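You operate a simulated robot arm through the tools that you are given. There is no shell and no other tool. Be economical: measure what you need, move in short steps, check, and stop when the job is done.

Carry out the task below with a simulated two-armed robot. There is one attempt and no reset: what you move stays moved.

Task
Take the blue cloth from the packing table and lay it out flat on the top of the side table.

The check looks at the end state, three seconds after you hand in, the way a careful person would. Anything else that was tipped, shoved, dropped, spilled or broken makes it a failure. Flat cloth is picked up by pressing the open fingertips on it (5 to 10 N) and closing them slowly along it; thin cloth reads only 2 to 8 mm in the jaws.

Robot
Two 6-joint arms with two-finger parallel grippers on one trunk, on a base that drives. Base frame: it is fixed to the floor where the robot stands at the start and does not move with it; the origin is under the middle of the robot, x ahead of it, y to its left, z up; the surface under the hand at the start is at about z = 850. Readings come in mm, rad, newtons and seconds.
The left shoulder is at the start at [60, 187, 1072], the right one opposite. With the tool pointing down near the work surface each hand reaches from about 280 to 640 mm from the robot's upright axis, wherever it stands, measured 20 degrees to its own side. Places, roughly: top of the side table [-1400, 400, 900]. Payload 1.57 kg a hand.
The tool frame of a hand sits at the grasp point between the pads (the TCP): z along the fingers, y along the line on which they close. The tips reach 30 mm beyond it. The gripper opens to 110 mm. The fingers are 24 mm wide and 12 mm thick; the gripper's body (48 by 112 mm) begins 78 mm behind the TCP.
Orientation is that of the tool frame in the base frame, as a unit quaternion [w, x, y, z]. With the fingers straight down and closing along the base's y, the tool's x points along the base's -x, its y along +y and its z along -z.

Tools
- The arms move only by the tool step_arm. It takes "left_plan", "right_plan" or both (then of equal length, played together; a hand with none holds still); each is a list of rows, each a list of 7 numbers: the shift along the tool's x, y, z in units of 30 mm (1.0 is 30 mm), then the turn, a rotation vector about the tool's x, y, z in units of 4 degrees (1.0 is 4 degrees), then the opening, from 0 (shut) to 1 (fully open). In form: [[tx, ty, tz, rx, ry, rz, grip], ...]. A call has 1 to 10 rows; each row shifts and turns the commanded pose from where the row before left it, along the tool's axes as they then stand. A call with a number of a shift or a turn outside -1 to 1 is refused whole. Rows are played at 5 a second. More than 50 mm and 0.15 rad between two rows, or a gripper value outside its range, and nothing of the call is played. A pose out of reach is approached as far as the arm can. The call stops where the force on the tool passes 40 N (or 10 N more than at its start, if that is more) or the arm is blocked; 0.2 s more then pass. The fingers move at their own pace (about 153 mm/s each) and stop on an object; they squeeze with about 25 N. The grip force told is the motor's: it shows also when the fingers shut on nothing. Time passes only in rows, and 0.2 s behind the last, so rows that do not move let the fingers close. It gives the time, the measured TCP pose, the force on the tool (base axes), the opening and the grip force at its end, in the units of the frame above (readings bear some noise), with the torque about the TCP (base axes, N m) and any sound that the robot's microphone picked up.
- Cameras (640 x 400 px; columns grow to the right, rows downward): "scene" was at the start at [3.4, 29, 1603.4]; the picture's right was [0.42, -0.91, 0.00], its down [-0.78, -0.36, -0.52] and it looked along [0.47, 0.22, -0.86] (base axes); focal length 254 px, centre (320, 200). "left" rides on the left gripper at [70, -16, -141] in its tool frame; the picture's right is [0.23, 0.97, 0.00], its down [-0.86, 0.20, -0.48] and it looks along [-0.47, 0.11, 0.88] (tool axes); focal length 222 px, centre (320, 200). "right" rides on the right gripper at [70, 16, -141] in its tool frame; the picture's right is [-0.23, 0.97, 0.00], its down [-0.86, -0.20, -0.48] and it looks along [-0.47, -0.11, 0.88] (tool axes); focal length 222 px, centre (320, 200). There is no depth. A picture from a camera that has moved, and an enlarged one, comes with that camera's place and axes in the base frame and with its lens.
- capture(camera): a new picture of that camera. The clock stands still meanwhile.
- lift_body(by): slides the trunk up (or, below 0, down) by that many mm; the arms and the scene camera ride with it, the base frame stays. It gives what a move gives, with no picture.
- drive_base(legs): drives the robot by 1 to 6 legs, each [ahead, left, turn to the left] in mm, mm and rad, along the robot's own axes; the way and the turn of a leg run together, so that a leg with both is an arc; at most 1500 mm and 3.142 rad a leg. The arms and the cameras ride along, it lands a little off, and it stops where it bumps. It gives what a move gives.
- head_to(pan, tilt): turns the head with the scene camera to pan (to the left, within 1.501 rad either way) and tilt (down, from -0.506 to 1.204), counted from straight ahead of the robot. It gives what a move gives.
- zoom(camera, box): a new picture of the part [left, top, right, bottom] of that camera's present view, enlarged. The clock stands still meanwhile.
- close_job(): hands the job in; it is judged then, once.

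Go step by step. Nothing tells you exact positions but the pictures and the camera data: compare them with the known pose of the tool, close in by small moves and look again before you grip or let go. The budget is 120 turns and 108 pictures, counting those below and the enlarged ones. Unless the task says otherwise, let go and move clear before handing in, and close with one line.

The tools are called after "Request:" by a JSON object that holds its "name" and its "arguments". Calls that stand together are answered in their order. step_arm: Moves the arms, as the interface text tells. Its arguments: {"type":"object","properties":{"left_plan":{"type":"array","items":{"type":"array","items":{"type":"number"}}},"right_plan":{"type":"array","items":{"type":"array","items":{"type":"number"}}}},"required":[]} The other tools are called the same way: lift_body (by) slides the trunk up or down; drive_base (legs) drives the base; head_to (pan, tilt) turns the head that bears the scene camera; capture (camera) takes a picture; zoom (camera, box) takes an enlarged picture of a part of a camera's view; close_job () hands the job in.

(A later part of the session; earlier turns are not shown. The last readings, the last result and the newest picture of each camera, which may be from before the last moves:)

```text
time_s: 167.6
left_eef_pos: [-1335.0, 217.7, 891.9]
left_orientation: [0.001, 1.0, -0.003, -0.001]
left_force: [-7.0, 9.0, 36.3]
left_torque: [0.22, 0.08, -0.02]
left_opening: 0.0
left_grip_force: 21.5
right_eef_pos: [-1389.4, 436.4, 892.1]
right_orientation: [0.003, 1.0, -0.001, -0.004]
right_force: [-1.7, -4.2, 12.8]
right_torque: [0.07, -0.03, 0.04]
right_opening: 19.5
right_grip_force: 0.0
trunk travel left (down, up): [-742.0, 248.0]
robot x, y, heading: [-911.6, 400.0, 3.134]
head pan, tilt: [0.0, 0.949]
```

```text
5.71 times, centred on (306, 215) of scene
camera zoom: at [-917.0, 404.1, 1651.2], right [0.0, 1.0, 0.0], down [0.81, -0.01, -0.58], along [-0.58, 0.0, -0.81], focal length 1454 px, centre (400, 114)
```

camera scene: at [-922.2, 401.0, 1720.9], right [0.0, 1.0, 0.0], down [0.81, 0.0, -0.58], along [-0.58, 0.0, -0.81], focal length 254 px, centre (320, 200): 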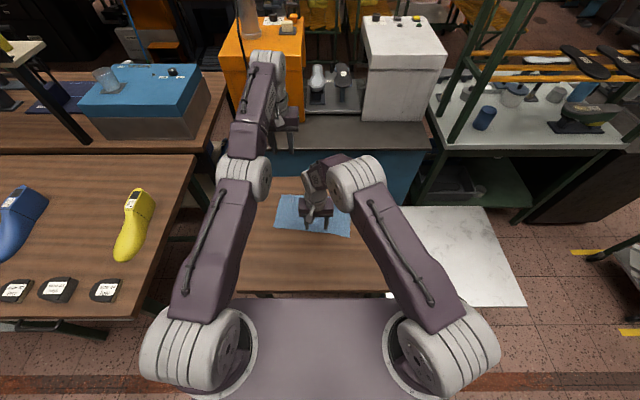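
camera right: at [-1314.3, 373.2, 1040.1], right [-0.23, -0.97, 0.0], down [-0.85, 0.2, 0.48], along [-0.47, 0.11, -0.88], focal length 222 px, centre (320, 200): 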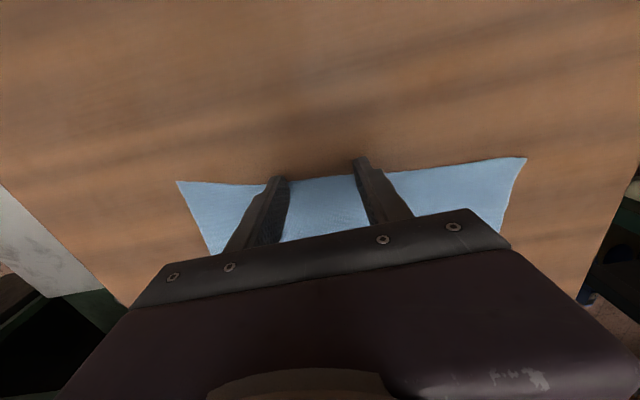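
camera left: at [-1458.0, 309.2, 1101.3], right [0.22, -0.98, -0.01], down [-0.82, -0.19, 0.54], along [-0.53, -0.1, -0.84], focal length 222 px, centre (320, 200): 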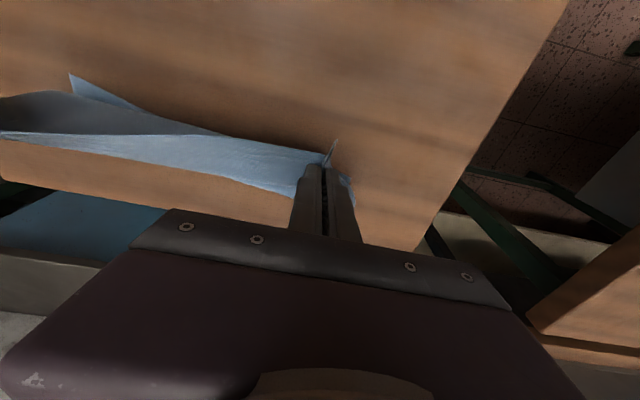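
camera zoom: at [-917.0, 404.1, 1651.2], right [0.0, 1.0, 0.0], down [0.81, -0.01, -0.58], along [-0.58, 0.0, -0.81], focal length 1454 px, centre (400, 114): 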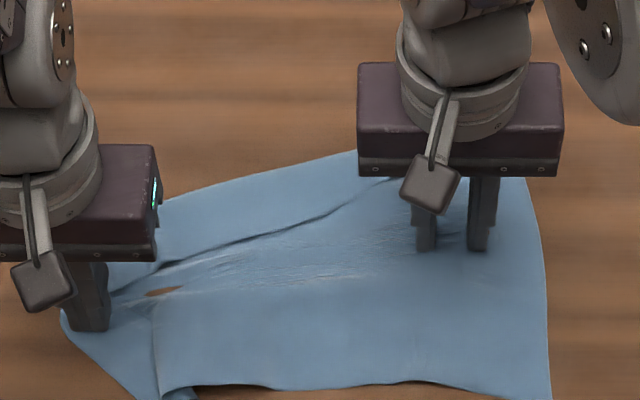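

That sheared the left side a bit. Lift both hands clear and take stock of the whole cloth.

Request:
{"name": "step_arm", "arguments": {"left_plan": [[0, 0, -0.5, 0, 0, 0, 0], [0, 0, -1, 0, 0, 0, 0], [0.6, 0.6, -1, 0, 0, 0, 0], [0.6, 0.6, -1, 0, 0, 0, 0], [0.3, 0.6, 0, 0, 0, 0, 0]], "right_plan": [[0, 0, -0.5, 0, 0, 0, 0.2], [0, 0, -1, 0, 0, 0, 0.2], [0.6, -0.8, -1, 0, 0, 0, 0.2], [0.9, -0.8, -0.5, 0, 0, 0, 0.2], [0.9, -0.8, 0, 0, 0, 0, 0.2]]}}

Request:
{"name": "zoom", "arguments": {"camera": "scene", "box": [256, 185, 368, 255]}}

```text
time_s: 168.8
left_eef_pos: [-1291.9, 162.5, 994.4]
left_orientation: [-0.001, 1.0, -0.002, 0.001]
left_force: [0.1, 0.0, -0.3]
left_torque: [0.02, 0.0, 0.02]
left_opening: 0.0
left_grip_force: 21.2
right_eef_pos: [-1318.1, 508.1, 979.8]
right_orientation: [0.002, 1.0, -0.001, -0.003]
right_force: [0.0, -0.2, 0.3]
right_torque: [0.01, 0.02, 0.05]
right_opening: 22.0
right_grip_force: 0.0
trunk travel left (down, up): [-742.0, 248.0]
robot x, y, heading: [-910.4, 400.9, 3.135]
head pan, tilt: [0.0, 0.949]
```

```text
5.71 times, centred on (312, 220) of scene
camera zoom: at [-920.9, 401.4, 1650.9], right [0.0, 1.0, 0.0], down [0.81, 0.0, -0.58], along [-0.58, 0.0, -0.81], focal length 1454 px, centre (366, 86)
```

zoom: 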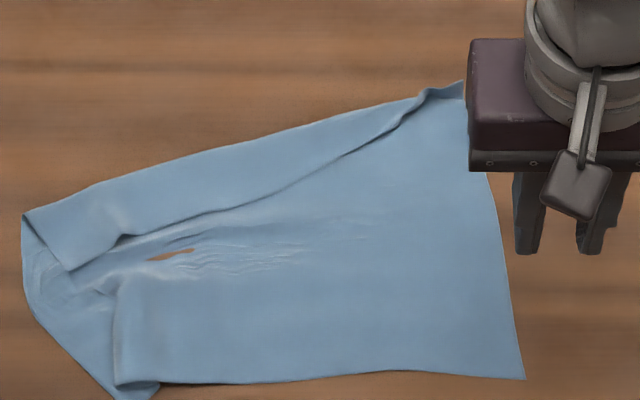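

The left side got pulled toward me. I'll pin on the right again and drag the left side back away, then pull the near-left flap outward.

Request:
{"name": "step_arm", "arguments": {"left_plan": [[-0.6, -0.6, 0.6, 0, 0, 0, 0], [-0.7, -0.7, 0.8, 0, 0, 0, 0], [-0.6, -0.7, 0.9, 0, 0, 0, 0], [0, 0, 0.9, 0, 0, 0, 0], [0, 0, 0.08, 0, 0, 0, 0]], "right_plan": [[-0.6, 0.7, 0.5, 0, 0, 0, 0.2], [-0.6, 0.7, 0.7, 0, 0, 0, 0.2], [-0.6, 0.6, 0.7, 0, 0, 0, 0.2], [-0.6, 0.6, 0.8, 0, 0, 0, 0.2], [0, 0, 0.2, 0, 0, 0, 0.2]]}}

Request:
{"name": "step_arm", "arguments": {"left_plan": [[0, 0, 0.06, 0, 0, 0, 0], [0, 0, 0.06, 0, 0, 0, 0]], "right_plan": [[0, 0, 0.05, 0, 0, 0, 0.2], [0, 0, 0, 0, 0, 0, 0.2]]}}

```text
time_s: 170.0
left_eef_pos: [-1348.7, 223.6, 895.6]
left_orientation: [-0.001, 1.0, -0.002, 0.002]
left_force: [0.6, 0.0, -0.3]
left_torque: [-0.01, 0.02, -0.04]
left_opening: 0.0
left_grip_force: 21.5
right_eef_pos: [-1390.6, 429.2, 892.6]
right_orientation: [0.002, 1.0, -0.003, -0.003]
right_force: [-0.2, -0.5, -0.1]
right_torque: [0.02, 0.03, 0.03]
right_opening: 21.7
right_grip_force: 0.1
trunk travel left (down, up): [-742.0, 248.0]
robot x, y, heading: [-913.1, 401.7, 3.138]
head pan, tilt: [0.0, 0.949]
```

```text
time_s: 170.6
left_eef_pos: [-1347.6, 223.3, 892.4]
left_orientation: [0.0, 1.0, -0.003, 0.002]
left_force: [-0.8, 0.4, 1.6]
left_torque: [-0.02, 0.02, 0.02]
left_opening: 0.1
left_grip_force: 21.0
right_eef_pos: [-1391.8, 428.5, 890.7]
right_orientation: [0.003, 1.0, -0.001, -0.002]
right_force: [-0.8, 1.0, 1.6]
right_torque: [-0.03, 0.01, 0.04]
right_opening: 21.9
right_grip_force: 0.0
trunk travel left (down, up): [-742.0, 248.0]
robot x, y, heading: [-911.5, 399.1, 3.137]
head pan, tilt: [0.0, 0.949]
```

Request:
{"name": "step_arm", "arguments": {"left_plan": [[0, 0, 0.06, 0, 0, 0, 0], [0, 0, 0, 0, 0, 0, 0], [-0.3, 0.05, 0, 0, 0, 0, 0], [-0.35, 0.05, 0, 0, 0, 0, 0], [-0.35, 0.05, 0, 0, 0, 0, 0], [-0.35, 0.05, 0, 0, 0, 0, 0], [-0.3, 0.1, 0, 0, 0, 0, 0]], "right_plan": [[0, 0, 0.05, 0, 0, 0, 0.2], [0, 0, 0, 0, 0, 0, 0.2], [0, 0, 0, 0, 0, 0, 0.2], [0, 0, 0, 0, 0, 0, 0.2], [0, 0, 0, 0, 0, 0, 0.2], [0, 0, 0, 0, 0, 0, 0.2], [0, 0, 0, 0, 0, 0, 0.2]]}}

Request:
{"name": "step_arm", "arguments": {"left_plan": [[0, 0, -0.5, 0, 0, 0, 0], [0.9, 0, -0.3, 0, 0, 0, 0], [0.9, 0, 0, 0, 0, 0, 0], [0.9, -0.4, 0, 0, 0, 0, 0]]}}

Request:
{"name": "zoom", "arguments": {"camera": "scene", "box": [256, 185, 368, 255]}}

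```text
time_s: 172.2
left_eef_pos: [-1395.9, 216.1, 891.5]
left_orientation: [0.0, 1.0, -0.002, 0.001]
left_force: [4.3, 4.5, 18.8]
left_torque: [0.17, 0.02, -0.07]
left_opening: 0.0
left_grip_force: 21.5
right_eef_pos: [-1389.3, 430.0, 891.3]
right_orientation: [0.001, 1.0, -0.002, -0.004]
right_force: [-0.1, -1.9, 1.0]
right_torque: [-0.02, -0.04, -0.01]
right_opening: 21.0
right_grip_force: 0.0
trunk travel left (down, up): [-742.0, 248.0]
robot x, y, heading: [-909.3, 403.4, 3.136]
head pan, tilt: [0.0, 0.949]
```

```text
time_s: 173.2
left_eef_pos: [-1316.6, 226.3, 915.7]
left_orientation: [0.0, 1.0, -0.002, 0.001]
left_force: [-0.6, -0.2, -0.3]
left_torque: [0.03, -0.03, 0.0]
left_opening: 0.1
left_grip_force: 21.4
right_eef_pos: [-1390.7, 430.1, 890.9]
right_orientation: [0.002, 1.0, -0.001, -0.003]
right_force: [-1.7, 0.2, 18.0]
right_torque: [0.25, -0.1, -0.01]
right_opening: 20.6
right_grip_force: 0.0
trunk travel left (down, up): [-742.0, 248.0]
robot x, y, heading: [-912.4, 399.3, 3.141]
head pan, tilt: [0.0, 0.949]
```

```text
5.71 times, centred on (312, 220) of scene
camera zoom: at [-919.3, 401.7, 1651.0], right [0.0, 1.0, 0.0], down [0.81, 0.0, -0.58], along [-0.58, 0.0, -0.81], focal length 1454 px, centre (366, 86)
```

zoom: 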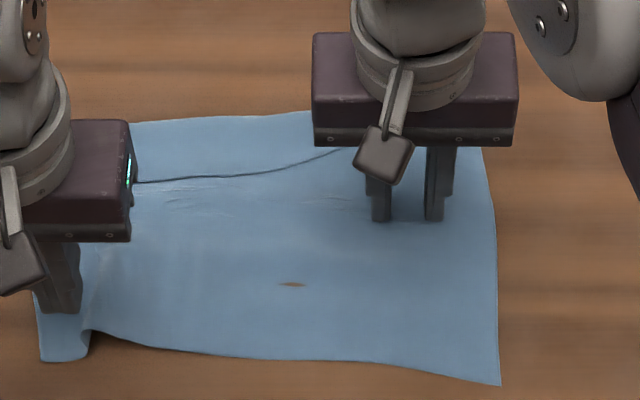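

Very good – nearly square again. Now press the near-left flap here and pull it outward to open the last pleat.

Request:
{"name": "step_arm", "arguments": {"left_plan": [[0, 0, 0.6, 0, 0, 0, 0], [0, 0, 0.15, 0, 0, 0, 0], [0, 0, 0.1, 0, 0, 0, 0], [0, 0, 0, 0, 0, 0, 0]]}}

Request:
{"name": "step_arm", "arguments": {"left_plan": [[0.05, 0.3, 0, 0, 0, 0, 0], [0.1, 0.35, 0, 0, 0, 0, 0], [0.1, 0.35, 0, 0, 0, 0, 0], [0, 0.2, 0, 0, 0, 0, 0]]}}

Request:
{"name": "step_arm", "arguments": {"left_plan": [[0, 0, -0.5, 0, 0, 0, 0], [0.5, 0.9, -0.6, 0, 0, 0, 0], [0.5, 0.9, -0.6, 0, 0, 0, 0]]}}

Request:
{"name": "zoom", "arguments": {"camera": "scene", "box": [256, 185, 368, 255]}}

```text
time_s: 174.2
left_eef_pos: [-1316.8, 225.8, 891.6]
left_orientation: [0.001, 1.0, -0.003, -0.002]
left_force: [0.2, -2.4, 36.8]
left_torque: [-0.19, -0.19, 0.01]
left_opening: 0.0
left_grip_force: 21.5
right_eef_pos: [-1388.1, 430.3, 891.2]
right_orientation: [0.002, 1.0, -0.001, -0.003]
right_force: [-0.9, -0.1, 2.3]
right_torque: [0.03, 0.01, -0.02]
right_opening: 20.9
right_grip_force: 0.0
trunk travel left (down, up): [-742.0, 248.0]
robot x, y, heading: [-911.4, 400.6, 3.129]
head pan, tilt: [0.0, 0.949]
```

```text
time_s: 174.9
left_eef_pos: [-1311.1, 204.3, 891.0]
left_orientation: [0.001, 1.0, -0.003, -0.001]
left_force: [3.9, 5.7, 29.1]
left_torque: [0.06, -0.27, 0.04]
left_opening: 0.2
left_grip_force: 21.1
right_eef_pos: [-1388.3, 431.8, 891.2]
right_orientation: [0.002, 1.0, -0.001, -0.003]
right_force: [0.3, 0.0, 1.9]
right_torque: [0.05, -0.04, 0.03]
right_opening: 22.2
right_grip_force: 0.3
trunk travel left (down, up): [-742.0, 248.0]
robot x, y, heading: [-910.0, 396.8, 3.134]
head pan, tilt: [0.0, 0.949]
stopped in row 3 (left hand): the force on the tool passed its limit at 48 N (the readings are from after the stop); the commanded pose is now the measured one
```

```text
time_s: 175.8
left_eef_pos: [-1281.5, 148.0, 940.6]
left_orientation: [0.0, 1.0, -0.003, 0.0]
left_force: [0.2, 0.3, -0.2]
left_torque: [-0.02, -0.02, 0.03]
left_opening: 0.2
left_grip_force: 21.3
right_eef_pos: [-1389.7, 430.9, 891.7]
right_orientation: [0.003, 1.0, -0.001, -0.005]
right_force: [-0.3, 3.4, 21.0]
right_torque: [0.32, -0.13, -0.01]
right_opening: 22.3
right_grip_force: 0.0
trunk travel left (down, up): [-742.0, 248.0]
robot x, y, heading: [-909.1, 400.9, 3.138]
head pan, tilt: [0.0, 0.949]
```

```text
5.71 times, centred on (312, 220) of scene
camera zoom: at [-918.7, 401.0, 1650.9], right [0.01, 1.0, 0.0], down [0.81, 0.0, -0.58], along [-0.58, 0.0, -0.81], focal length 1454 px, centre (366, 86)
```

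zoom: 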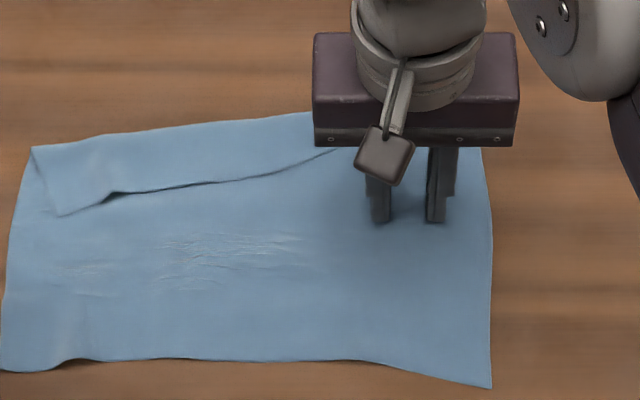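

The cloth is smooth; only the far-left part of the strip is still folded over. Sweep it with the left's closed fingertips just above the surface, right hand pinning.

Request:
{"name": "step_arm", "arguments": {"left_plan": [[-0.75, -0.95, 0, 0, 0, 0, 0], [-0.75, -0.95, 0, 0, 0, 0, 0], [-0.75, -0.95, 0, 0, 0, 0, 0], [-0.75, -0.95, 0, 0, 0, 0, 0], [0, 0, 0.8, 0, 0, 0, 0], [0, 0, 0.7, 0, 0, 0, 0]]}}

Request:
{"name": "step_arm", "arguments": {"left_plan": [[-0.4, 0, 0, 0, 0, 0, 0], [-0.5, 0, 0, 0, 0, 0, 0], [-0.5, 0, 0, 0, 0, 0, 0], [-0.5, 0, 0, 0, 0, 0, 0], [-0.5, 0, -0.05, 0, 0, 0, 0], [-0.5, 0, -0.05, 0, 0, 0, 0], [-0.4, 0, 0, 0, 0, 0, 0]]}}

Request:
{"name": "zoom", "arguments": {"camera": "scene", "box": [256, 185, 368, 255]}}

```text
time_s: 177.2
left_eef_pos: [-1372.4, 264.0, 895.8]
left_orientation: [0.0, 1.0, -0.003, 0.0]
left_force: [-0.4, 0.0, 0.4]
left_torque: [-0.01, 0.0, 0.01]
left_opening: 0.0
left_grip_force: 21.8
right_eef_pos: [-1390.6, 430.4, 891.9]
right_orientation: [0.002, 1.0, -0.002, -0.003]
right_force: [-4.1, 1.9, 25.0]
right_torque: [0.38, -0.02, 0.08]
right_opening: 22.6
right_grip_force: 0.1
trunk travel left (down, up): [-742.0, 248.0]
robot x, y, heading: [-915.4, 401.8, 3.138]
head pan, tilt: [0.0, 0.949]
```

```text
time_s: 178.8
left_eef_pos: [-1470.6, 264.1, 898.6]
left_orientation: [0.0, 1.0, -0.003, 0.0]
left_force: [0.2, 0.2, 0.0]
left_torque: [-0.03, 0.01, -0.03]
left_opening: 0.1
left_grip_force: 21.5
right_eef_pos: [-1390.5, 429.9, 890.5]
right_orientation: [0.002, 1.0, -0.001, -0.004]
right_force: [-5.9, 3.2, 30.2]
right_torque: [0.38, 0.0, 0.08]
right_opening: 22.1
right_grip_force: 0.3
trunk travel left (down, up): [-742.0, 248.0]
robot x, y, heading: [-913.0, 400.8, 3.141]
head pan, tilt: [0.0, 0.949]
```

```text
5.71 times, centred on (312, 220) of scene
camera zoom: at [-918.9, 401.4, 1651.1], right [0.01, 1.0, 0.0], down [0.81, 0.0, -0.58], along [-0.58, 0.0, -0.81], focal length 1454 px, centre (366, 86)
```

zoom: 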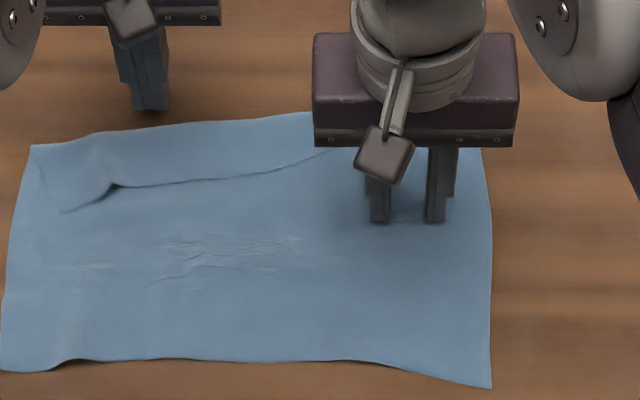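

The fingertips passed over the flat hem. I'll work from the already-open right end: shift the pin right and sweep at y≈350, this time in light contact with the surface.

Request:
{"name": "step_arm", "arguments": {"left_plan": [[0, 0, -1, 0, 0, 0, 0], [0.8, 0, 0, 0, 0, 0, 0], [0.8, 0, 0, 0, 0, 0, 0], [0.8, 0, 0, 0, 0, 0, 0], [0.8, -0.7, 0, 0, 0, 0, 0], [0, -0.7, 0, 0, 0, 0, 0], [0, -0.7, 0, 0, 0, 0, 0], [0, -0.7, 0.6, 0, 0, 0, 0], [0, 0, 0.4, 0, 0, 0, 0]], "right_plan": [[0, 0, -0.4, 0, 0, 0, 0.2], [0, -0.7, 0, 0, 0, 0, 0.2], [0, -0.7, 0, 0, 0, 0, 0.2], [0, 0, 0.3, 0, 0, 0, 0.2], [0, 0, 0.1, 0, 0, 0, 0.2], [0, 0, 0, 0, 0, 0, 0.2], [0, 0, 0, 0, 0, 0, 0.2], [0, 0, 0, 0, 0, 0, 0.2], [0, 0, 0, 0, 0, 0, 0.2]]}}

Request:
{"name": "step_arm", "arguments": {"left_plan": [[0, 0, 0.08, 0, 0, 0, 0], [0, 0, 0.06, 0, 0, 0, 0]]}}

```text
time_s: 180.8
left_eef_pos: [-1374.5, 347.6, 899.2]
left_orientation: [0.0, 1.0, -0.003, -0.001]
left_force: [-0.2, -0.3, -0.1]
left_torque: [0.01, 0.0, -0.02]
left_opening: 0.0
left_grip_force: 21.7
right_eef_pos: [-1389.2, 471.5, 890.9]
right_orientation: [0.001, 1.0, -0.002, -0.004]
right_force: [-1.5, 0.3, 21.1]
right_torque: [-0.27, -0.06, -0.03]
right_opening: 21.3
right_grip_force: 0.1
trunk travel left (down, up): [-742.0, 248.0]
robot x, y, heading: [-908.9, 400.0, 3.134]
head pan, tilt: [0.0, 0.949]
```

```text
time_s: 181.3
left_eef_pos: [-1372.7, 347.4, 894.8]
left_orientation: [0.001, 1.0, -0.004, 0.0]
left_force: [-0.3, -1.0, 0.0]
left_torque: [-0.01, -0.03, -0.02]
left_opening: 0.2
left_grip_force: 21.3
right_eef_pos: [-1390.0, 472.0, 889.5]
right_orientation: [0.002, 1.0, -0.002, -0.003]
right_force: [-2.7, -0.3, 26.3]
right_torque: [-0.42, -0.06, -0.06]
right_opening: 21.7
right_grip_force: 0.1
trunk travel left (down, up): [-742.0, 248.0]
robot x, y, heading: [-907.4, 400.9, 3.139]
head pan, tilt: [0.0, 0.949]
```

Request:
{"name": "step_arm", "arguments": {"left_plan": [[0, 0, 0.07, 0, 0, 0, 0], [0, 0, 0.03, 0, 0, 0, 0], [0, 0, 0, 0, 0, 0, 0]]}}

Request:
{"name": "step_arm", "arguments": {"left_plan": [[-0.3, 0, 0, 0, 0, 0, 0], [-0.4, 0, 0, 0, 0, 0, 0], [-0.4, 0, 0, 0, 0, 0, 0], [-0.4, 0, -0.05, 0, 0, 0, 0], [-0.4, 0, -0.1, 0, 0, 0, 0], [-0.4, 0, -0.1, 0, 0, 0, 0], [-0.4, 0, 0, 0, 0, 0, 0], [-0.4, 0, 0, 0, 0, 0, 0]]}}

Request:
{"name": "zoom", "arguments": {"camera": "scene", "box": [256, 185, 368, 255]}}

```text
time_s: 182.2
left_eef_pos: [-1373.0, 346.9, 890.7]
left_orientation: [-0.001, 1.0, -0.004, 0.0]
left_force: [0.2, 0.2, 1.9]
left_torque: [-0.01, 0.02, 0.0]
left_opening: 0.0
left_grip_force: 20.8
right_eef_pos: [-1389.8, 471.9, 891.6]
right_orientation: [0.002, 1.0, -0.003, -0.004]
right_force: [-5.9, 0.9, 28.5]
right_torque: [-0.43, 0.04, -0.1]
right_opening: 21.5
right_grip_force: 0.1
trunk travel left (down, up): [-742.0, 248.0]
robot x, y, heading: [-911.2, 401.7, 3.139]
head pan, tilt: [0.0, 0.949]
```

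```text
time_s: 183.9
left_eef_pos: [-1466.2, 347.5, 899.9]
left_orientation: [0.0, 1.0, -0.003, 0.0]
left_force: [0.3, -0.1, -0.4]
left_torque: [-0.02, -0.01, 0.0]
left_opening: 0.0
left_grip_force: 21.9
right_eef_pos: [-1390.1, 472.1, 890.7]
right_orientation: [0.001, 1.0, -0.001, -0.003]
right_force: [-7.2, 1.5, 33.1]
right_torque: [-0.49, 0.07, -0.11]
right_opening: 21.4
right_grip_force: 0.1
trunk travel left (down, up): [-742.0, 248.0]
robot x, y, heading: [-913.5, 405.2, 3.139]
head pan, tilt: [0.0, 0.949]
```

```text
5.71 times, centred on (312, 220) of scene
camera zoom: at [-918.9, 400.6, 1651.0], right [0.01, 1.0, 0.0], down [0.81, 0.0, -0.58], along [-0.58, 0.0, -0.81], focal length 1454 px, centre (366, 86)
```

zoom: 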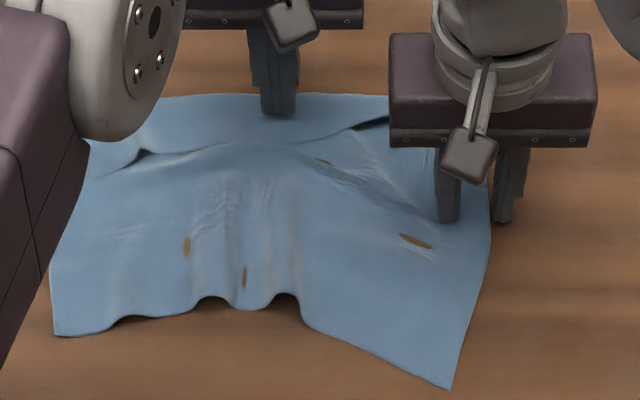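

The body got pushed instead of the hem. Lift the left, press mid-cloth and draw it back toward me to remove the ripples.

Request:
{"name": "step_arm", "arguments": {"left_plan": [[0, 0, -0.8, 0, 0, 0, 0], [0.8, 0, 0, 0, 0, 0, 0], [0.8, 0, 0, 0, 0, 0, 0], [0.8, 0, 0, 0, 0, 0, 0], [0.8, 0, 0, 0, 0, 0, 0], [0, 0, 0.8, 0, 0, 0, 0], [0, 0, 0.2, 0, 0, 0, 0]], "right_plan": [[0, 0, -0.04, 0, 0, 0, 0.2], [0, 0, 0, 0, 0, 0, 0.2], [0, 0, 0, 0, 0, 0, 0.2], [0, 0, 0, 0, 0, 0, 0.2], [0, 0, 0, 0, 0, 0, 0.2], [0, 0, 0, 0, 0, 0, 0.2], [0, 0, 0, 0, 0, 0, 0.2]]}}

Request:
{"name": "step_arm", "arguments": {"left_plan": [[0, 0, 0.08, 0, 0, 0, 0], [0, 0, 0.06, 0, 0, 0, 0], [0, 0, 0.03, 0, 0, 0, 0]]}}

```text
time_s: 185.6
left_eef_pos: [-1370.1, 347.2, 893.0]
left_orientation: [0.0, 1.0, -0.004, 0.0]
left_force: [0.9, 0.5, 0.2]
left_torque: [-0.04, 0.0, 0.0]
left_opening: 0.1
left_grip_force: 21.0
right_eef_pos: [-1388.7, 472.5, 891.7]
right_orientation: [0.001, 1.0, -0.002, -0.002]
right_force: [1.2, -0.9, 17.3]
right_torque: [-0.28, -0.05, 0.03]
right_opening: 22.4
right_grip_force: 0.3
trunk travel left (down, up): [-742.0, 248.0]
robot x, y, heading: [-911.6, 402.4, 3.132]
head pan, tilt: [0.0, 0.949]
```

```text
time_s: 186.4
left_eef_pos: [-1371.9, 347.8, 891.1]
left_orientation: [0.0, 1.0, -0.003, -0.003]
left_force: [6.1, -2.9, 27.1]
left_torque: [0.02, -0.4, 0.0]
left_opening: 0.2
left_grip_force: 21.1
right_eef_pos: [-1388.4, 471.6, 891.3]
right_orientation: [0.001, 1.0, -0.002, -0.001]
right_force: [0.7, -0.4, 1.8]
right_torque: [0.0, -0.06, 0.01]
right_opening: 21.9
right_grip_force: 0.1
trunk travel left (down, up): [-742.0, 248.0]
robot x, y, heading: [-909.9, 401.3, 3.135]
head pan, tilt: [0.0, 0.949]
stopped in row 3 (left hand): the force on the tool passed its limit at 42 N (the readings are from after the stop); the commanded pose is now the measured one
```

Request:
{"name": "step_arm", "arguments": {"left_plan": [[0.25, 0, -0.02, 0, 0, 0, 0], [0.3, 0, 0, 0, 0, 0, 0], [0.3, 0, 0, 0, 0, 0, 0], [0.35, 0, 0, 0, 0, 0, 0]]}}

Request:
{"name": "step_arm", "arguments": {"left_plan": [[0, 0, -0.6, 0, 0, 0, 0], [0.8, 0.5, -0.6, 0, 0, 0, 0.3], [0.8, 0.8, -0.5, 0, 0, 0, 0.3]]}}

Request:
{"name": "zoom", "arguments": {"camera": "scene", "box": [256, 185, 368, 255]}}

```text
time_s: 187.4
left_eef_pos: [-1336.0, 347.4, 891.1]
left_orientation: [-0.001, 1.0, -0.003, -0.004]
left_force: [-7.9, 0.5, 35.3]
left_torque: [0.08, 0.0, 0.05]
left_opening: 0.0
left_grip_force: 21.4
right_eef_pos: [-1389.0, 472.8, 890.6]
right_orientation: [0.002, 1.0, -0.002, -0.002]
right_force: [-1.1, -1.6, 6.1]
right_torque: [-0.07, 0.1, 0.03]
right_opening: 22.5
right_grip_force: 0.1
trunk travel left (down, up): [-742.0, 248.0]
robot x, y, heading: [-908.9, 400.4, 3.136]
head pan, tilt: [0.0, 0.949]
```

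```text
time_s: 188.2
left_eef_pos: [-1287.4, 306.3, 940.0]
left_orientation: [0.0, 1.0, -0.003, -0.001]
left_force: [-0.2, -0.6, -0.3]
left_torque: [0.03, 0.02, -0.01]
left_opening: 32.8
left_grip_force: 0.0
right_eef_pos: [-1386.5, 471.9, 892.2]
right_orientation: [0.001, 1.0, -0.002, -0.001]
right_force: [1.8, 1.3, 19.9]
right_torque: [-0.15, -0.05, 0.03]
right_opening: 21.6
right_grip_force: 0.1
trunk travel left (down, up): [-742.0, 248.0]
robot x, y, heading: [-912.7, 402.0, 3.135]
head pan, tilt: [0.0, 0.949]
```

```text
5.71 times, centred on (312, 220) of scene
camera zoom: at [-918.6, 400.3, 1650.9], right [0.01, 1.0, 0.0], down [0.81, 0.0, -0.58], along [-0.58, 0.0, -0.81], focal length 1454 px, centre (366, 86)
```

zoom: 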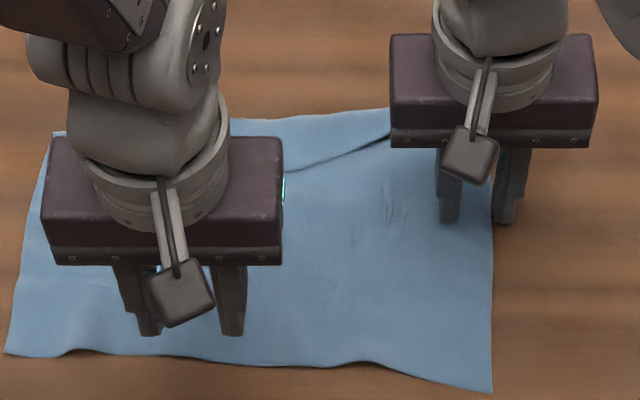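

Smooth again. Now I'll pinch the top strip itself with the left hand at (−1424, 303): approach, press lightly, close slowly.

Request:
{"name": "step_arm", "arguments": {"left_plan": [[-0.91, 0.05, 0, 0, 0, 0, 0.27], [-0.91, 0.05, 0, 0, 0, 0, 0.27], [-0.91, 0, 0, 0, 0, 0, 0.27], [-0.91, 0, 0, 0, 0, 0, 0.27], [-0.91, 0, 0, 0, 0, 0, 0.27], [0, 0, 0.8, 0, 0, 0, 0.27], [0, 0, 0.6, 0, 0, 0, 0.27], [0, 0, 0.1, 0, 0, 0, 0.27]]}}

Request:
{"name": "step_arm", "arguments": {"left_plan": [[0, 0, 0.05, 0, 0, 0, 0.27], [0, 0, 0.03, 0, 0, 0, 0.27]]}}

```text
time_s: 190.0
left_eef_pos: [-1424.8, 305.1, 895.7]
left_orientation: [-0.002, 1.0, -0.002, -0.002]
left_force: [-0.1, -0.5, -0.3]
left_torque: [-0.02, 0.03, 0.0]
left_opening: 29.8
left_grip_force: 0.0
right_eef_pos: [-1389.1, 471.9, 891.0]
right_orientation: [0.0, 1.0, -0.002, -0.002]
right_force: [-0.2, 0.1, 22.5]
right_torque: [-0.24, 0.02, 0.03]
right_opening: 21.8
right_grip_force: 0.1
trunk travel left (down, up): [-742.0, 248.0]
robot x, y, heading: [-914.2, 400.8, 3.135]
head pan, tilt: [0.0, 0.949]
```

```text
time_s: 190.6
left_eef_pos: [-1424.6, 305.8, 894.0]
left_orientation: [-0.002, 1.0, -0.002, -0.002]
left_force: [0.0, -0.1, -1.0]
left_torque: [0.03, -0.01, -0.02]
left_opening: 29.8
left_grip_force: 0.0
right_eef_pos: [-1390.0, 471.5, 890.9]
right_orientation: [0.001, 1.0, -0.002, -0.002]
right_force: [-1.2, 0.1, 23.0]
right_torque: [-0.23, 0.05, -0.03]
right_opening: 21.6
right_grip_force: 0.0
trunk travel left (down, up): [-742.0, 248.0]
robot x, y, heading: [-911.4, 403.7, 3.137]
head pan, tilt: [0.0, 0.949]
```

Request:
{"name": "step_arm", "arguments": {"left_plan": [[0, 0, 0.04, 0, 0, 0, 0.27], [0, 0, 0.03, 0, 0, 0, 0.27], [0, 0, 0, 0, 0, 0, 0.27]]}}

```text
time_s: 191.4
left_eef_pos: [-1425.1, 305.4, 892.1]
left_orientation: [-0.001, 1.0, -0.002, -0.002]
left_force: [0.8, 0.6, 1.2]
left_torque: [-0.02, -0.01, -0.02]
left_opening: 29.7
left_grip_force: 0.0
right_eef_pos: [-1389.0, 471.4, 890.5]
right_orientation: [0.0, 1.0, -0.001, -0.001]
right_force: [-2.5, 0.4, 21.5]
right_torque: [-0.25, 0.02, -0.04]
right_opening: 21.9
right_grip_force: 0.0
trunk travel left (down, up): [-742.0, 248.0]
robot x, y, heading: [-911.8, 400.0, 3.133]
head pan, tilt: [0.0, 0.949]
```

Request:
{"name": "step_arm", "arguments": {"left_plan": [[0, 0, 0.02, 0, 0, 0, 0.25], [0, 0, 0, 0, 0, 0, 0.22], [0, 0, 0, 0, 0, 0, 0.19], [0, 0, 0, 0, 0, 0, 0.16], [0, 0, 0, 0, 0, 0, 0.13], [0, 0, 0, 0, 0, 0, 0.1], [0, 0, 0, 0, 0, 0, 0.07], [0, 0, 0, 0, 0, 0, 0.04], [0, 0, 0, 0, 0, 0, 0], [0, 0, 0, 0, 0, 0, 0]]}}

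```text
time_s: 193.6
left_eef_pos: [-1424.9, 304.7, 891.6]
left_orientation: [-0.001, 1.0, -0.004, -0.002]
left_force: [0.1, 0.2, 12.8]
left_torque: [0.03, -0.04, -0.02]
left_opening: 5.4
left_grip_force: 24.9
right_eef_pos: [-1388.6, 472.6, 891.0]
right_orientation: [0.001, 1.0, -0.002, -0.002]
right_force: [-3.4, -1.5, 16.1]
right_torque: [-0.21, 0.09, -0.02]
right_opening: 22.1
right_grip_force: 0.1
trunk travel left (down, up): [-742.0, 248.0]
robot x, y, heading: [-910.8, 398.6, 3.136]
head pan, tilt: [0.0, 0.949]
```

5.4 mm suggests both layers were taken. Reopen slowly in place and retry with much lighter contact.

Request:
{"name": "step_arm", "arguments": {"left_plan": [[0, 0, 0, 0, 0, 0, 0.07], [0, 0, 0, 0, 0, 0, 0.14], [0, 0, 0, 0, 0, 0, 0.21], [0, 0, 0, 0, 0, 0, 0.28], [0, 0, -0.05, 0, 0, 0, 0.28], [0, 0, 0, 0, 0, 0, 0.28]]}}

Request:
{"name": "step_arm", "arguments": {"left_plan": [[0, 0, 0.03, 0, 0, 0, 0.27], [0, 0, 0, 0, 0, 0, 0.27]]}}

```text
time_s: 195.0
left_eef_pos: [-1424.0, 305.5, 891.6]
left_orientation: [0.001, 1.0, -0.003, -0.003]
left_force: [-0.5, -0.6, 0.6]
left_torque: [0.0, 0.01, 0.01]
left_opening: 30.6
left_grip_force: 0.0
right_eef_pos: [-1388.5, 472.6, 890.5]
right_orientation: [0.001, 1.0, -0.002, -0.002]
right_force: [-0.2, -0.3, 21.8]
right_torque: [-0.23, 0.02, -0.01]
right_opening: 21.9
right_grip_force: 0.0
trunk travel left (down, up): [-742.0, 248.0]
robot x, y, heading: [-914.2, 401.0, 3.14]
head pan, tilt: [0.0, 0.949]
```

```text
time_s: 195.6
left_eef_pos: [-1426.2, 306.0, 892.4]
left_orientation: [-0.002, 1.0, -0.002, -0.003]
left_force: [0.2, -0.5, 1.0]
left_torque: [0.01, -0.02, 0.05]
left_opening: 29.5
left_grip_force: 0.1
right_eef_pos: [-1388.2, 472.7, 891.0]
right_orientation: [0.001, 1.0, -0.002, -0.002]
right_force: [0.5, 0.1, 21.8]
right_torque: [-0.19, -0.01, 0.01]
right_opening: 22.0
right_grip_force: 0.0
trunk travel left (down, up): [-742.0, 248.0]
robot x, y, heading: [-911.4, 401.0, 3.138]
head pan, tilt: [0.0, 0.949]
```

Request:
{"name": "step_arm", "arguments": {"left_plan": [[0, 0, 0, 0, 0, 0, 0.23], [0, 0, 0, 0, 0, 0, 0.2], [0, 0, -0.01, 0, 0, 0, 0.17], [0, 0, 0, 0, 0, 0, 0.14], [0, 0, -0.01, 0, 0, 0, 0.11], [0, 0, 0, 0, 0, 0, 0.08], [0, 0, -0.01, 0, 0, 0, 0.05], [0, 0, 0, 0, 0, 0, 0.02], [0, 0, 0, 0, 0, 0, 0], [0, 0, 0, 0, 0, 0, 0]]}}

```text
time_s: 197.8
left_eef_pos: [-1423.4, 304.9, 892.5]
left_orientation: [0.0, 1.0, -0.003, -0.002]
left_force: [0.4, 0.9, 1.1]
left_torque: [0.04, -0.02, 0.01]
left_opening: 2.8
left_grip_force: 24.0
right_eef_pos: [-1387.9, 471.3, 891.4]
right_orientation: [0.001, 1.0, -0.002, -0.002]
right_force: [0.3, -1.1, 21.4]
right_torque: [-0.21, 0.01, -0.02]
right_opening: 21.8
right_grip_force: 0.1
trunk travel left (down, up): [-742.0, 248.0]
robot x, y, heading: [-905.3, 403.2, 3.137]
head pan, tilt: [0.0, 0.949]
```

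2.8 mm: likely only the top strip. Lift a little and look.

Request:
{"name": "step_arm", "arguments": {"left_plan": [[0, 0, -0.4, 0, 0, 0, 0], [0, 0, -0.5, 0, 0, 0, 0], [-0.3, 0, -0.3, 0, 0, 0, 0]]}}

Request:
{"name": "zoom", "arguments": {"camera": "scene", "box": [256, 185, 368, 255]}}

```text
time_s: 198.6
left_eef_pos: [-1432.3, 306.1, 929.7]
left_orientation: [0.0, 1.0, -0.003, -0.003]
left_force: [1.7, 5.8, -1.7]
left_torque: [0.17, 0.0, 0.06]
left_opening: 2.8
left_grip_force: 24.5
right_eef_pos: [-1388.6, 473.2, 891.2]
right_orientation: [0.002, 1.0, -0.002, -0.002]
right_force: [0.8, -0.7, 21.6]
right_torque: [-0.42, -0.1, 0.06]
right_opening: 22.9
right_grip_force: 0.9
trunk travel left (down, up): [-742.0, 248.0]
robot x, y, heading: [-909.6, 396.1, 3.136]
head pan, tilt: [0.0, 0.949]
```

```text
5.71 times, centred on (312, 220) of scene
camera zoom: at [-918.4, 402.1, 1651.0], right [0.01, 1.0, 0.0], down [0.81, 0.0, -0.58], along [-0.58, 0.0, -0.81], focal length 1454 px, centre (366, 86)
```

zoom: 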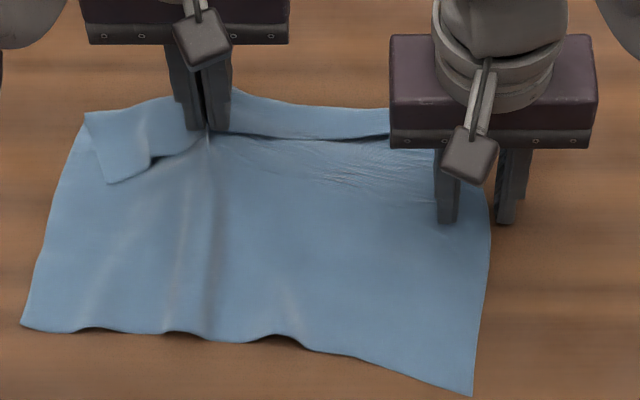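

The body came up with it. Lower, release slowly, and instead use the open right end: pin with the left and plough the right fingertips along inside the crease from right to left.

Request:
{"name": "step_arm", "arguments": {"left_plan": [[0.3, 0, 0.5, 0, 0, 0, 0], [0, 0, 0.6, 0, 0, 0, 0], [0, 0, 0.1, 0, 0, 0, 0.07], [0, 0, 0, 0, 0, 0, 0.14], [0, 0, 0, 0, 0, 0, 0.21], [0, 0, 0, 0, 0, 0, 0.28], [0, 0, -0.7, 0, 0, 0, 0.28], [0.9, 0.4, -0.3, 0, 0, 0, 0.2], [0.9, 0.5, 0, 0, 0, 0, 0.2], [0.9, 0.5, 0, 0, 0, 0, 0.2]]}}

Request:
{"name": "step_arm", "arguments": {"left_plan": [[0, 0, 0.5, 0, 0, 0, 0.2], [0, 0, 0.4, 0, 0, 0, 0.2]], "right_plan": [[0, 0, -0.5, 0, 0, 0, 0.2], [0, 0, -0.5, 0, 0, 0, 0]]}}

Request:
{"name": "zoom", "arguments": {"camera": "right", "box": [200, 60, 520, 260]}}

```text
time_s: 200.8
left_eef_pos: [-1342.5, 264.1, 922.4]
left_orientation: [-0.001, 1.0, -0.003, -0.002]
left_force: [0.2, -0.2, -0.4]
left_torque: [-0.02, 0.02, 0.01]
left_opening: 22.0
left_grip_force: 0.1
right_eef_pos: [-1388.1, 472.9, 890.6]
right_orientation: [0.001, 1.0, -0.002, -0.002]
right_force: [0.9, 0.0, 21.6]
right_torque: [-0.35, -0.08, 0.02]
right_opening: 21.6
right_grip_force: 0.1
trunk travel left (down, up): [-742.0, 248.0]
robot x, y, heading: [-912.5, 402.4, 3.135]
head pan, tilt: [0.0, 0.949]
```

```text
time_s: 201.4
left_eef_pos: [-1344.9, 264.4, 895.1]
left_orientation: [-0.001, 1.0, -0.004, -0.002]
left_force: [1.2, -0.9, 0.6]
left_torque: [0.0, 0.02, -0.01]
left_opening: 21.8
left_grip_force: 0.0
right_eef_pos: [-1389.0, 471.4, 921.2]
right_orientation: [0.001, 1.0, -0.001, -0.001]
right_force: [-0.6, -0.2, 1.1]
right_torque: [0.01, -0.02, -0.05]
right_opening: 0.0
right_grip_force: 21.8
trunk travel left (down, up): [-742.0, 248.0]
robot x, y, heading: [-910.4, 402.4, 3.14]
head pan, tilt: [0.0, 0.949]
```

```text
2.00 times, centred on (360, 160) of right
camera zoom: at [-1318.4, 455.4, 1061.6], right [-0.23, -0.97, 0.0], down [-0.85, 0.2, 0.48], along [-0.47, 0.11, -0.88], focal length 444 px, centre (240, 280)
```

zoom: 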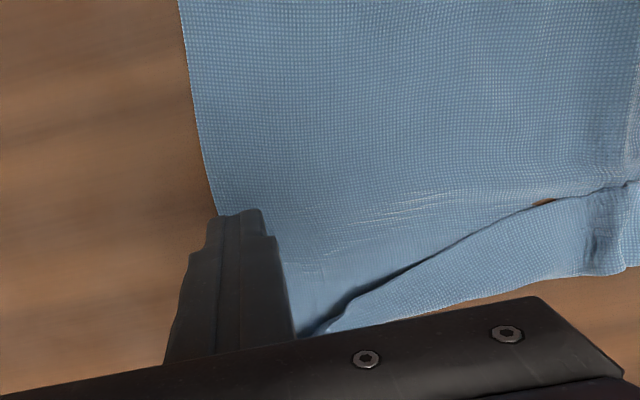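

Clear view: the hem is raised between y≈380–427 (x≈−1431…−1449). Pin with the left, enter with the right at (−1420, 412) and push far and left.

Request:
{"name": "step_arm", "arguments": {"left_plan": [[0, 0, 0.1, 0, 0, 0, 0.2], [0, 0, 0.05, 0, 0, 0, 0.2], [0, 0, 0.02, 0, 0, 0, 0.2], [0, 0, 0, 0, 0, 0, 0.2]], "right_plan": [[-0.5, 1, 0, 0, 0, 0, 0], [-0.5, 1, 0, 0, 0, 0, 0], [0, 0, 0.6, 0, 0, 0, 0], [0, 0, 0.34, 0, 0, 0, 0]]}}

Request:
{"name": "step_arm", "arguments": {"right_plan": [[-0.4, 0, 0, 0, 0, 0, 0], [-0.4, 0, 0, 0, 0, 0, 0], [-0.4, 0.1, 0, 0, 0, 0, 0], [-0.4, 0.2, 0, 0, 0, 0, 0], [-0.3, 0.3, 0, 0, 0, 0, 0], [0, 0.3, 0, 0, 0, 0, 0], [0, 0.2, 0, 0, 0, 0, 0]]}}

Request:
{"name": "zoom", "arguments": {"camera": "scene", "box": [256, 185, 368, 255]}}

```text
time_s: 202.4
left_eef_pos: [-1345.7, 263.6, 891.0]
left_orientation: [0.0, 1.0, -0.002, -0.005]
left_force: [-3.1, -0.7, 27.2]
left_torque: [-0.04, -0.1, 0.0]
left_opening: 22.1
left_grip_force: 0.0
right_eef_pos: [-1419.1, 414.0, 893.8]
right_orientation: [0.001, 1.0, -0.002, -0.002]
right_force: [0.4, -0.8, -0.2]
right_torque: [0.0, 0.0, -0.01]
right_opening: 0.0
right_grip_force: 20.9
trunk travel left (down, up): [-742.0, 248.0]
robot x, y, heading: [-908.9, 400.4, 3.141]
head pan, tilt: [0.0, 0.949]
```

```text
time_s: 203.4
left_eef_pos: [-1345.7, 263.9, 889.8]
left_orientation: [0.0, 1.0, -0.004, -0.005]
left_force: [2.1, 0.6, 17.8]
left_torque: [-0.06, -0.24, 0.03]
left_opening: 21.5
left_grip_force: 0.0
right_eef_pos: [-1462.7, 406.8, 893.9]
right_orientation: [0.0, 1.0, -0.001, -0.002]
right_force: [-0.1, 0.0, 0.2]
right_torque: [0.0, -0.02, 0.0]
right_opening: 0.0
right_grip_force: 21.5
trunk travel left (down, up): [-742.0, 248.0]
robot x, y, heading: [-910.1, 398.8, 3.142]
head pan, tilt: [0.0, 0.949]
stopped in row 4 (left hand): the force on the tool passed its limit at 41 N (the readings are from after the stop); the commanded pose is now the measured one
```

```text
5.71 times, centred on (312, 220) of scene
camera zoom: at [-918.5, 402.1, 1650.6], right [0.01, 1.0, 0.0], down [0.81, 0.0, -0.58], along [-0.58, 0.0, -0.81], focal length 1454 px, centre (366, 86)
```

zoom: 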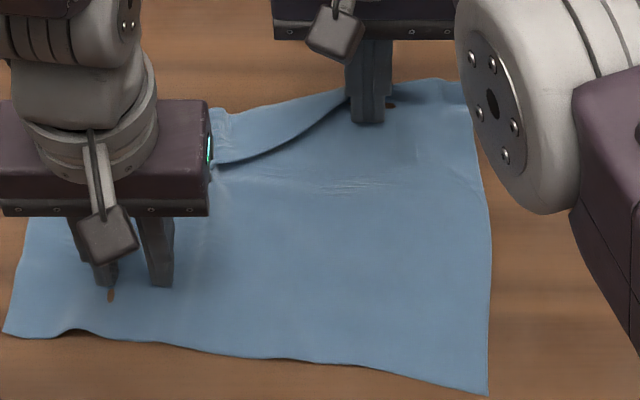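

The zipper approach works. Continue left with the right a bit further, ease the left pin, then swap roles.

Request:
{"name": "step_arm", "arguments": {"left_plan": [[0, 0, -0.03, 0, 0, 0, 0.2], [0, 0, 0, 0, 0, 0, 0.2], [0, 0, 0, 0, 0, 0, 0.2], [0, 0, 0, 0, 0, 0, 0.2]], "right_plan": [[-0.3, 0.2, 0, 0, 0, 0, 0], [-0.2, 0.2, 0, 0, 0, 0, 0], [0, 0.2, 0, 0, 0, 0, 0], [0, 0.1, 0, 0, 0, 0, 0]]}}

Request:
{"name": "step_arm", "arguments": {"left_plan": [[0, 0, -0.5, 0, 0, 0, 0.2], [0, 0, -0.6, 0, 0, 0, 0.2], [0, 0, -0.6, 0, 0, 0, 0], [0, 0, 0, 0, 0, 0, 0], [0, 0, 0, 0, 0, 0, 0], [0, 0, 0, 0, 0, 0, 0], [0, 0, 0, 0, 0, 0, 0], [0, 0, 0, 0, 0, 0, 0]], "right_plan": [[0, 0, -0.9, 0, 0, 0, 0], [0, 0, -0.9, 0, 0, 0, 0], [0.9, -0.4, 0, 0, 0, 0, 0.2], [0.9, -0.4, 0, 0, 0, 0, 0.2], [0.9, -0.4, 0, 0, 0, 0, 0.2], [0.9, -0.4, 0.2, 0, 0, 0, 0.2], [0.9, -0.4, 0.7, 0, 0, 0, 0.2], [0, 0, 0.7, 0, 0, 0, 0.2]]}}

Request:
{"name": "step_arm", "arguments": {"left_plan": [[-0.5, -0.6, 0, 0, 0, 0, 0], [-0.5, -0.6, 0, 0, 0, 0, 0], [-0.4, -0.5, 0, 0, 0, 0, 0]], "right_plan": [[0, 0, 0.15, 0, 0, 0, 0.2], [0, 0, 0.08, 0, 0, 0, 0.2], [0, 0, 0.0, 0, 0, 0, 0.2]]}}

Request:
{"name": "zoom", "arguments": {"camera": "left", "box": [140, 60, 460, 260]}}

```text
time_s: 204.4
left_eef_pos: [-1346.3, 264.1, 892.5]
left_orientation: [0.0, 1.0, -0.003, -0.003]
left_force: [2.3, 2.5, 10.7]
left_torque: [0.05, -0.11, 0.0]
left_opening: 21.8
left_grip_force: 0.1
right_eef_pos: [-1468.7, 394.8, 892.0]
right_orientation: [0.0, 1.0, -0.001, -0.001]
right_force: [0.3, -0.6, -0.4]
right_torque: [0.0, -0.01, -0.03]
right_opening: 0.1
right_grip_force: 21.4
right hand out of reach, approached as far as the arm can: row 1, 2, 4
trunk travel left (down, up): [-742.0, 248.0]
robot x, y, heading: [-915.1, 398.7, 3.138]
head pan, tilt: [0.0, 0.949]
```

```text
time_s: 206.2
left_eef_pos: [-1346.9, 263.1, 941.9]
left_orientation: [-0.001, 1.0, -0.003, -0.002]
left_force: [-0.4, 0.6, -1.3]
left_torque: [0.01, -0.02, -0.03]
left_opening: 0.0
left_grip_force: 21.7
right_eef_pos: [-1334.5, 454.9, 897.9]
right_orientation: [0.001, 1.0, -0.001, -0.001]
right_force: [0.0, 0.1, 0.2]
right_torque: [0.0, -0.01, -0.02]
right_opening: 22.0
right_grip_force: 0.0
trunk travel left (down, up): [-742.0, 248.0]
robot x, y, heading: [-913.1, 398.9, 3.135]
head pan, tilt: [0.0, 0.949]
```

```text
time_s: 207.0
left_eef_pos: [-1389.0, 315.5, 941.3]
left_orientation: [0.0, 1.0, -0.003, -0.003]
left_force: [0.1, 0.4, -0.4]
left_torque: [-0.01, 0.0, 0.03]
left_opening: 0.1
left_grip_force: 20.8
right_eef_pos: [-1333.6, 455.3, 891.3]
right_orientation: [0.001, 1.0, -0.002, -0.001]
right_force: [-0.2, 0.3, 1.3]
right_torque: [0.03, -0.01, -0.02]
right_opening: 22.1
right_grip_force: 0.1
trunk travel left (down, up): [-742.0, 248.0]
robot x, y, heading: [-912.3, 399.3, 3.136]
head pan, tilt: [0.0, 0.949]
```

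```text
2.00 times, centred on (300, 160) of left
camera zoom: at [-1318.4, 331.3, 1084.3], right [0.22, -0.98, 0.0], down [-0.85, -0.2, 0.48], along [-0.47, -0.11, -0.88], focal length 444 px, centre (360, 280)
```

zoom: 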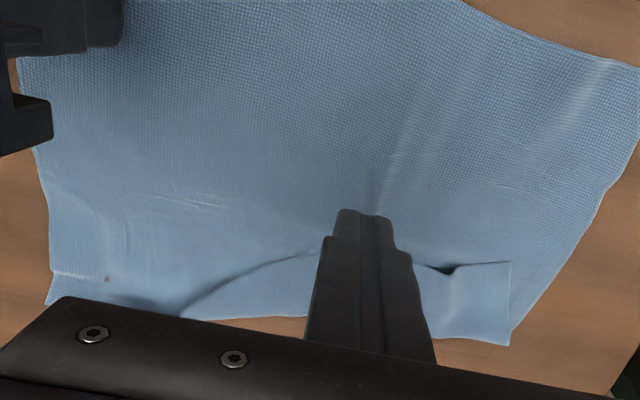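

The rest of the fold runs from y≈392 to 205, with the raised cone at y≈360–392. I'll shift the base 20 mm forward for reach, pin with the right, and plough with the left.

Request:
{"name": "step_arm", "arguments": {"right_plan": [[0, 0, -0.4, 0, 0, 0, 0.2]]}}

Request:
{"name": "drive_base", "arguments": {"legs": [[20, 0, 0]]}}

Request:
{"name": "step_arm", "arguments": {"left_plan": [[0, -0.6, 0, 0, 0, 0, 0], [-0.2, -0.6, 0, 0, 0, 0, 0], [-0.15, -0.6, 0.6, 0, 0, 0, 0], [0, 0, 0.6, 0, 0, 0, 0], [0, 0, 0.4, 0, 0, 0, 0]], "right_plan": [[0.3, 0, 0, 0, 0, 0, 0.2], [0.3, 0, 0, 0, 0, 0, 0.2], [0, 0, 0.3, 0, 0, 0, 0.2], [0, 0, 0.1, 0, 0, 0, 0.2], [0, 0, 0.03, 0, 0, 0, 0.2]]}}

```text
time_s: 207.4
left_eef_pos: [-1389.5, 314.7, 943.3]
left_orientation: [-0.001, 1.0, -0.003, -0.003]
left_force: [0.7, 0.2, -0.1]
left_torque: [-0.01, -0.01, 0.01]
left_opening: 0.0
left_grip_force: 21.2
right_eef_pos: [-1334.2, 455.0, 903.4]
right_orientation: [0.0, 1.0, -0.002, 0.0]
right_force: [0.0, -0.9, -0.5]
right_torque: [-0.03, 0.0, -0.02]
right_opening: 22.0
right_grip_force: 0.1
trunk travel left (down, up): [-742.0, 248.0]
robot x, y, heading: [-910.5, 397.7, 3.138]
head pan, tilt: [0.0, 0.949]
```

```text
time_s: 208.2
left_eef_pos: [-1404.3, 315.2, 945.0]
left_orientation: [-0.001, 1.0, -0.003, -0.006]
left_force: [0.3, 0.5, 0.5]
left_torque: [0.01, 0.07, 0.03]
left_opening: 0.0
left_grip_force: 20.9
right_eef_pos: [-1349.7, 454.8, 905.7]
right_orientation: [0.001, 1.0, -0.003, -0.003]
right_force: [1.3, -0.4, 0.7]
right_torque: [0.01, 0.04, 0.03]
right_opening: 22.1
right_grip_force: 0.1
trunk travel left (down, up): [-742.0, 248.0]
robot x, y, heading: [-930.2, 403.0, 3.137]
head pan, tilt: [0.0, 0.949]
```

```text
time_s: 209.3
left_eef_pos: [-1417.8, 369.2, 895.0]
left_orientation: [-0.001, 1.0, -0.003, -0.003]
left_force: [-0.5, 0.4, -0.4]
left_torque: [-0.01, 0.0, 0.0]
left_opening: 0.0
left_grip_force: 20.3
right_eef_pos: [-1335.8, 453.8, 891.0]
right_orientation: [0.0, 1.0, -0.002, -0.002]
right_force: [1.0, -0.1, 15.5]
right_torque: [0.25, -0.07, 0.02]
right_opening: 22.2
right_grip_force: 0.1
trunk travel left (down, up): [-742.0, 248.0]
robot x, y, heading: [-931.1, 399.3, 3.14]
head pan, tilt: [0.0, 0.949]
```

Request:
{"name": "step_arm", "arguments": {"left_plan": [[-0.1, 0, 0.07, 0, 0, 0, 0], [-0.4, 0, 0, 0, 0, 0, 0], [-0.4, 0, 0, 0, 0, 0, 0], [-0.4, 0, 0, 0, 0, 0, 0], [-0.4, 0.1, 0, 0, 0, 0, 0], [-0.2, 0.3, 0, 0, 0, 0, 0], [-0.1, 0.4, 0, 0, 0, 0, 0], [0, 0.4, 0, 0, 0, 0, 0]]}}

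Request:
{"name": "zoom", "arguments": {"camera": "scene", "box": [256, 185, 368, 255]}}

```text
time_s: 211.2
left_eef_pos: [-1477.3, 332.4, 893.9]
left_orientation: [-0.001, 1.0, -0.002, -0.004]
left_force: [0.3, 0.7, 0.1]
left_torque: [0.01, 0.03, -0.01]
left_opening: 0.0
left_grip_force: 21.1
right_eef_pos: [-1335.3, 455.0, 890.4]
right_orientation: [0.001, 1.0, -0.001, -0.002]
right_force: [-6.1, 1.8, 29.7]
right_torque: [0.5, 0.06, 0.11]
right_opening: 22.1
right_grip_force: 0.0
trunk travel left (down, up): [-742.0, 248.0]
robot x, y, heading: [-930.9, 400.1, 3.138]
head pan, tilt: [0.0, 0.949]
```

```text
5.71 times, centred on (312, 220) of scene
camera zoom: at [-939.1, 400.7, 1651.1], right [0.01, 1.0, 0.0], down [0.81, 0.0, -0.58], along [-0.58, 0.0, -0.81], focal length 1454 px, centre (366, 86)
```

zoom: 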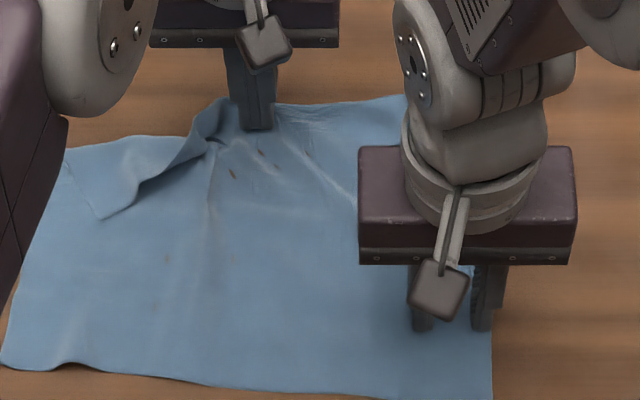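

Most of the strip is now unfolded. Repeat the entry-and-push further left at y≈285.

Request:
{"name": "step_arm", "arguments": {"left_plan": [[0, 0, -0.8, 0, 0, 0, 0], [0.9, 0.5, 0, 0, 0, 0, 0], [0.9, 0.55, 0, 0, 0, 0, 0], [0.2, 0.5, 0, 0, 0, 0, 0], [0, 0, 0.78, 0, 0, 0, 0]], "right_plan": [[0, 0, -0.03, 0, 0, 0, 0.2], [0, 0, 0, 0, 0, 0, 0.2], [0, 0, 0, 0, 0, 0, 0.2], [0, 0, 0, 0, 0, 0, 0.2], [0, 0, 0, 0, 0, 0, 0.2]]}}

Request:
{"name": "step_arm", "arguments": {"left_plan": [[-0.3, 0, 0.02, 0, 0, 0, 0], [-0.4, 0, 0, 0, 0, 0, 0], [-0.4, 0, 0, 0, 0, 0, 0], [-0.4, 0, 0, 0, 0, 0, 0], [-0.4, 0.1, 0, 0, 0, 0, 0], [-0.1, 0.3, 0, 0, 0, 0, 0], [0, 0.3, 0, 0, 0, 0, 0]]}}

Request:
{"name": "zoom", "arguments": {"camera": "scene", "box": [256, 185, 368, 255]}}

```text
time_s: 212.3
left_eef_pos: [-1417.3, 286.5, 893.2]
left_orientation: [-0.001, 1.0, -0.003, -0.003]
left_force: [-0.1, 0.5, 0.2]
left_torque: [0.0, -0.02, -0.05]
left_opening: 0.0
left_grip_force: 21.0
right_eef_pos: [-1334.3, 455.1, 892.1]
right_orientation: [0.001, 1.0, -0.002, 0.0]
right_force: [-0.3, -1.2, 12.0]
right_torque: [0.15, 0.04, 0.0]
right_opening: 21.7
right_grip_force: 0.1
trunk travel left (down, up): [-742.0, 248.0]
robot x, y, heading: [-928.8, 398.0, 3.134]
head pan, tilt: [0.0, 0.949]
```

```text
time_s: 213.9
left_eef_pos: [-1478.0, 265.6, 893.7]
left_orientation: [-0.002, 1.0, -0.004, -0.003]
left_force: [-0.5, 1.3, 0.0]
left_torque: [0.0, -0.03, 0.02]
left_opening: 0.0
left_grip_force: 20.6
right_eef_pos: [-1334.8, 454.8, 891.6]
right_orientation: [0.001, 1.0, -0.001, -0.001]
right_force: [1.9, 0.1, 4.1]
right_torque: [0.13, -0.05, -0.03]
right_opening: 22.0
right_grip_force: 0.1
trunk travel left (down, up): [-742.0, 248.0]
robot x, y, heading: [-933.6, 398.3, 3.135]
head pan, tilt: [0.0, 0.949]
```

```text
5.71 times, centred on (312, 220) of scene
camera zoom: at [-940.5, 400.9, 1650.9], right [0.01, 1.0, 0.0], down [0.81, 0.0, -0.58], along [-0.58, 0.0, -0.81], focal length 1454 px, centre (366, 86)
```

zoom: 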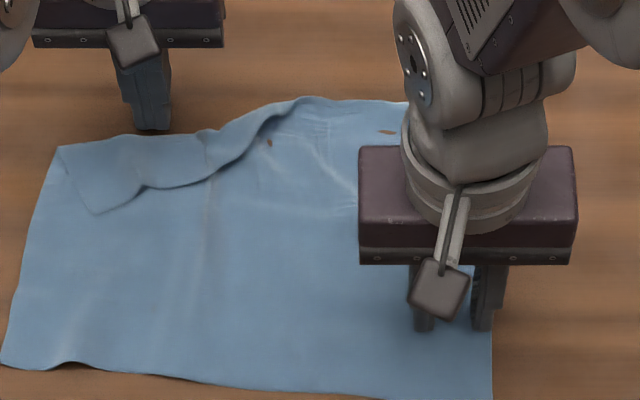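

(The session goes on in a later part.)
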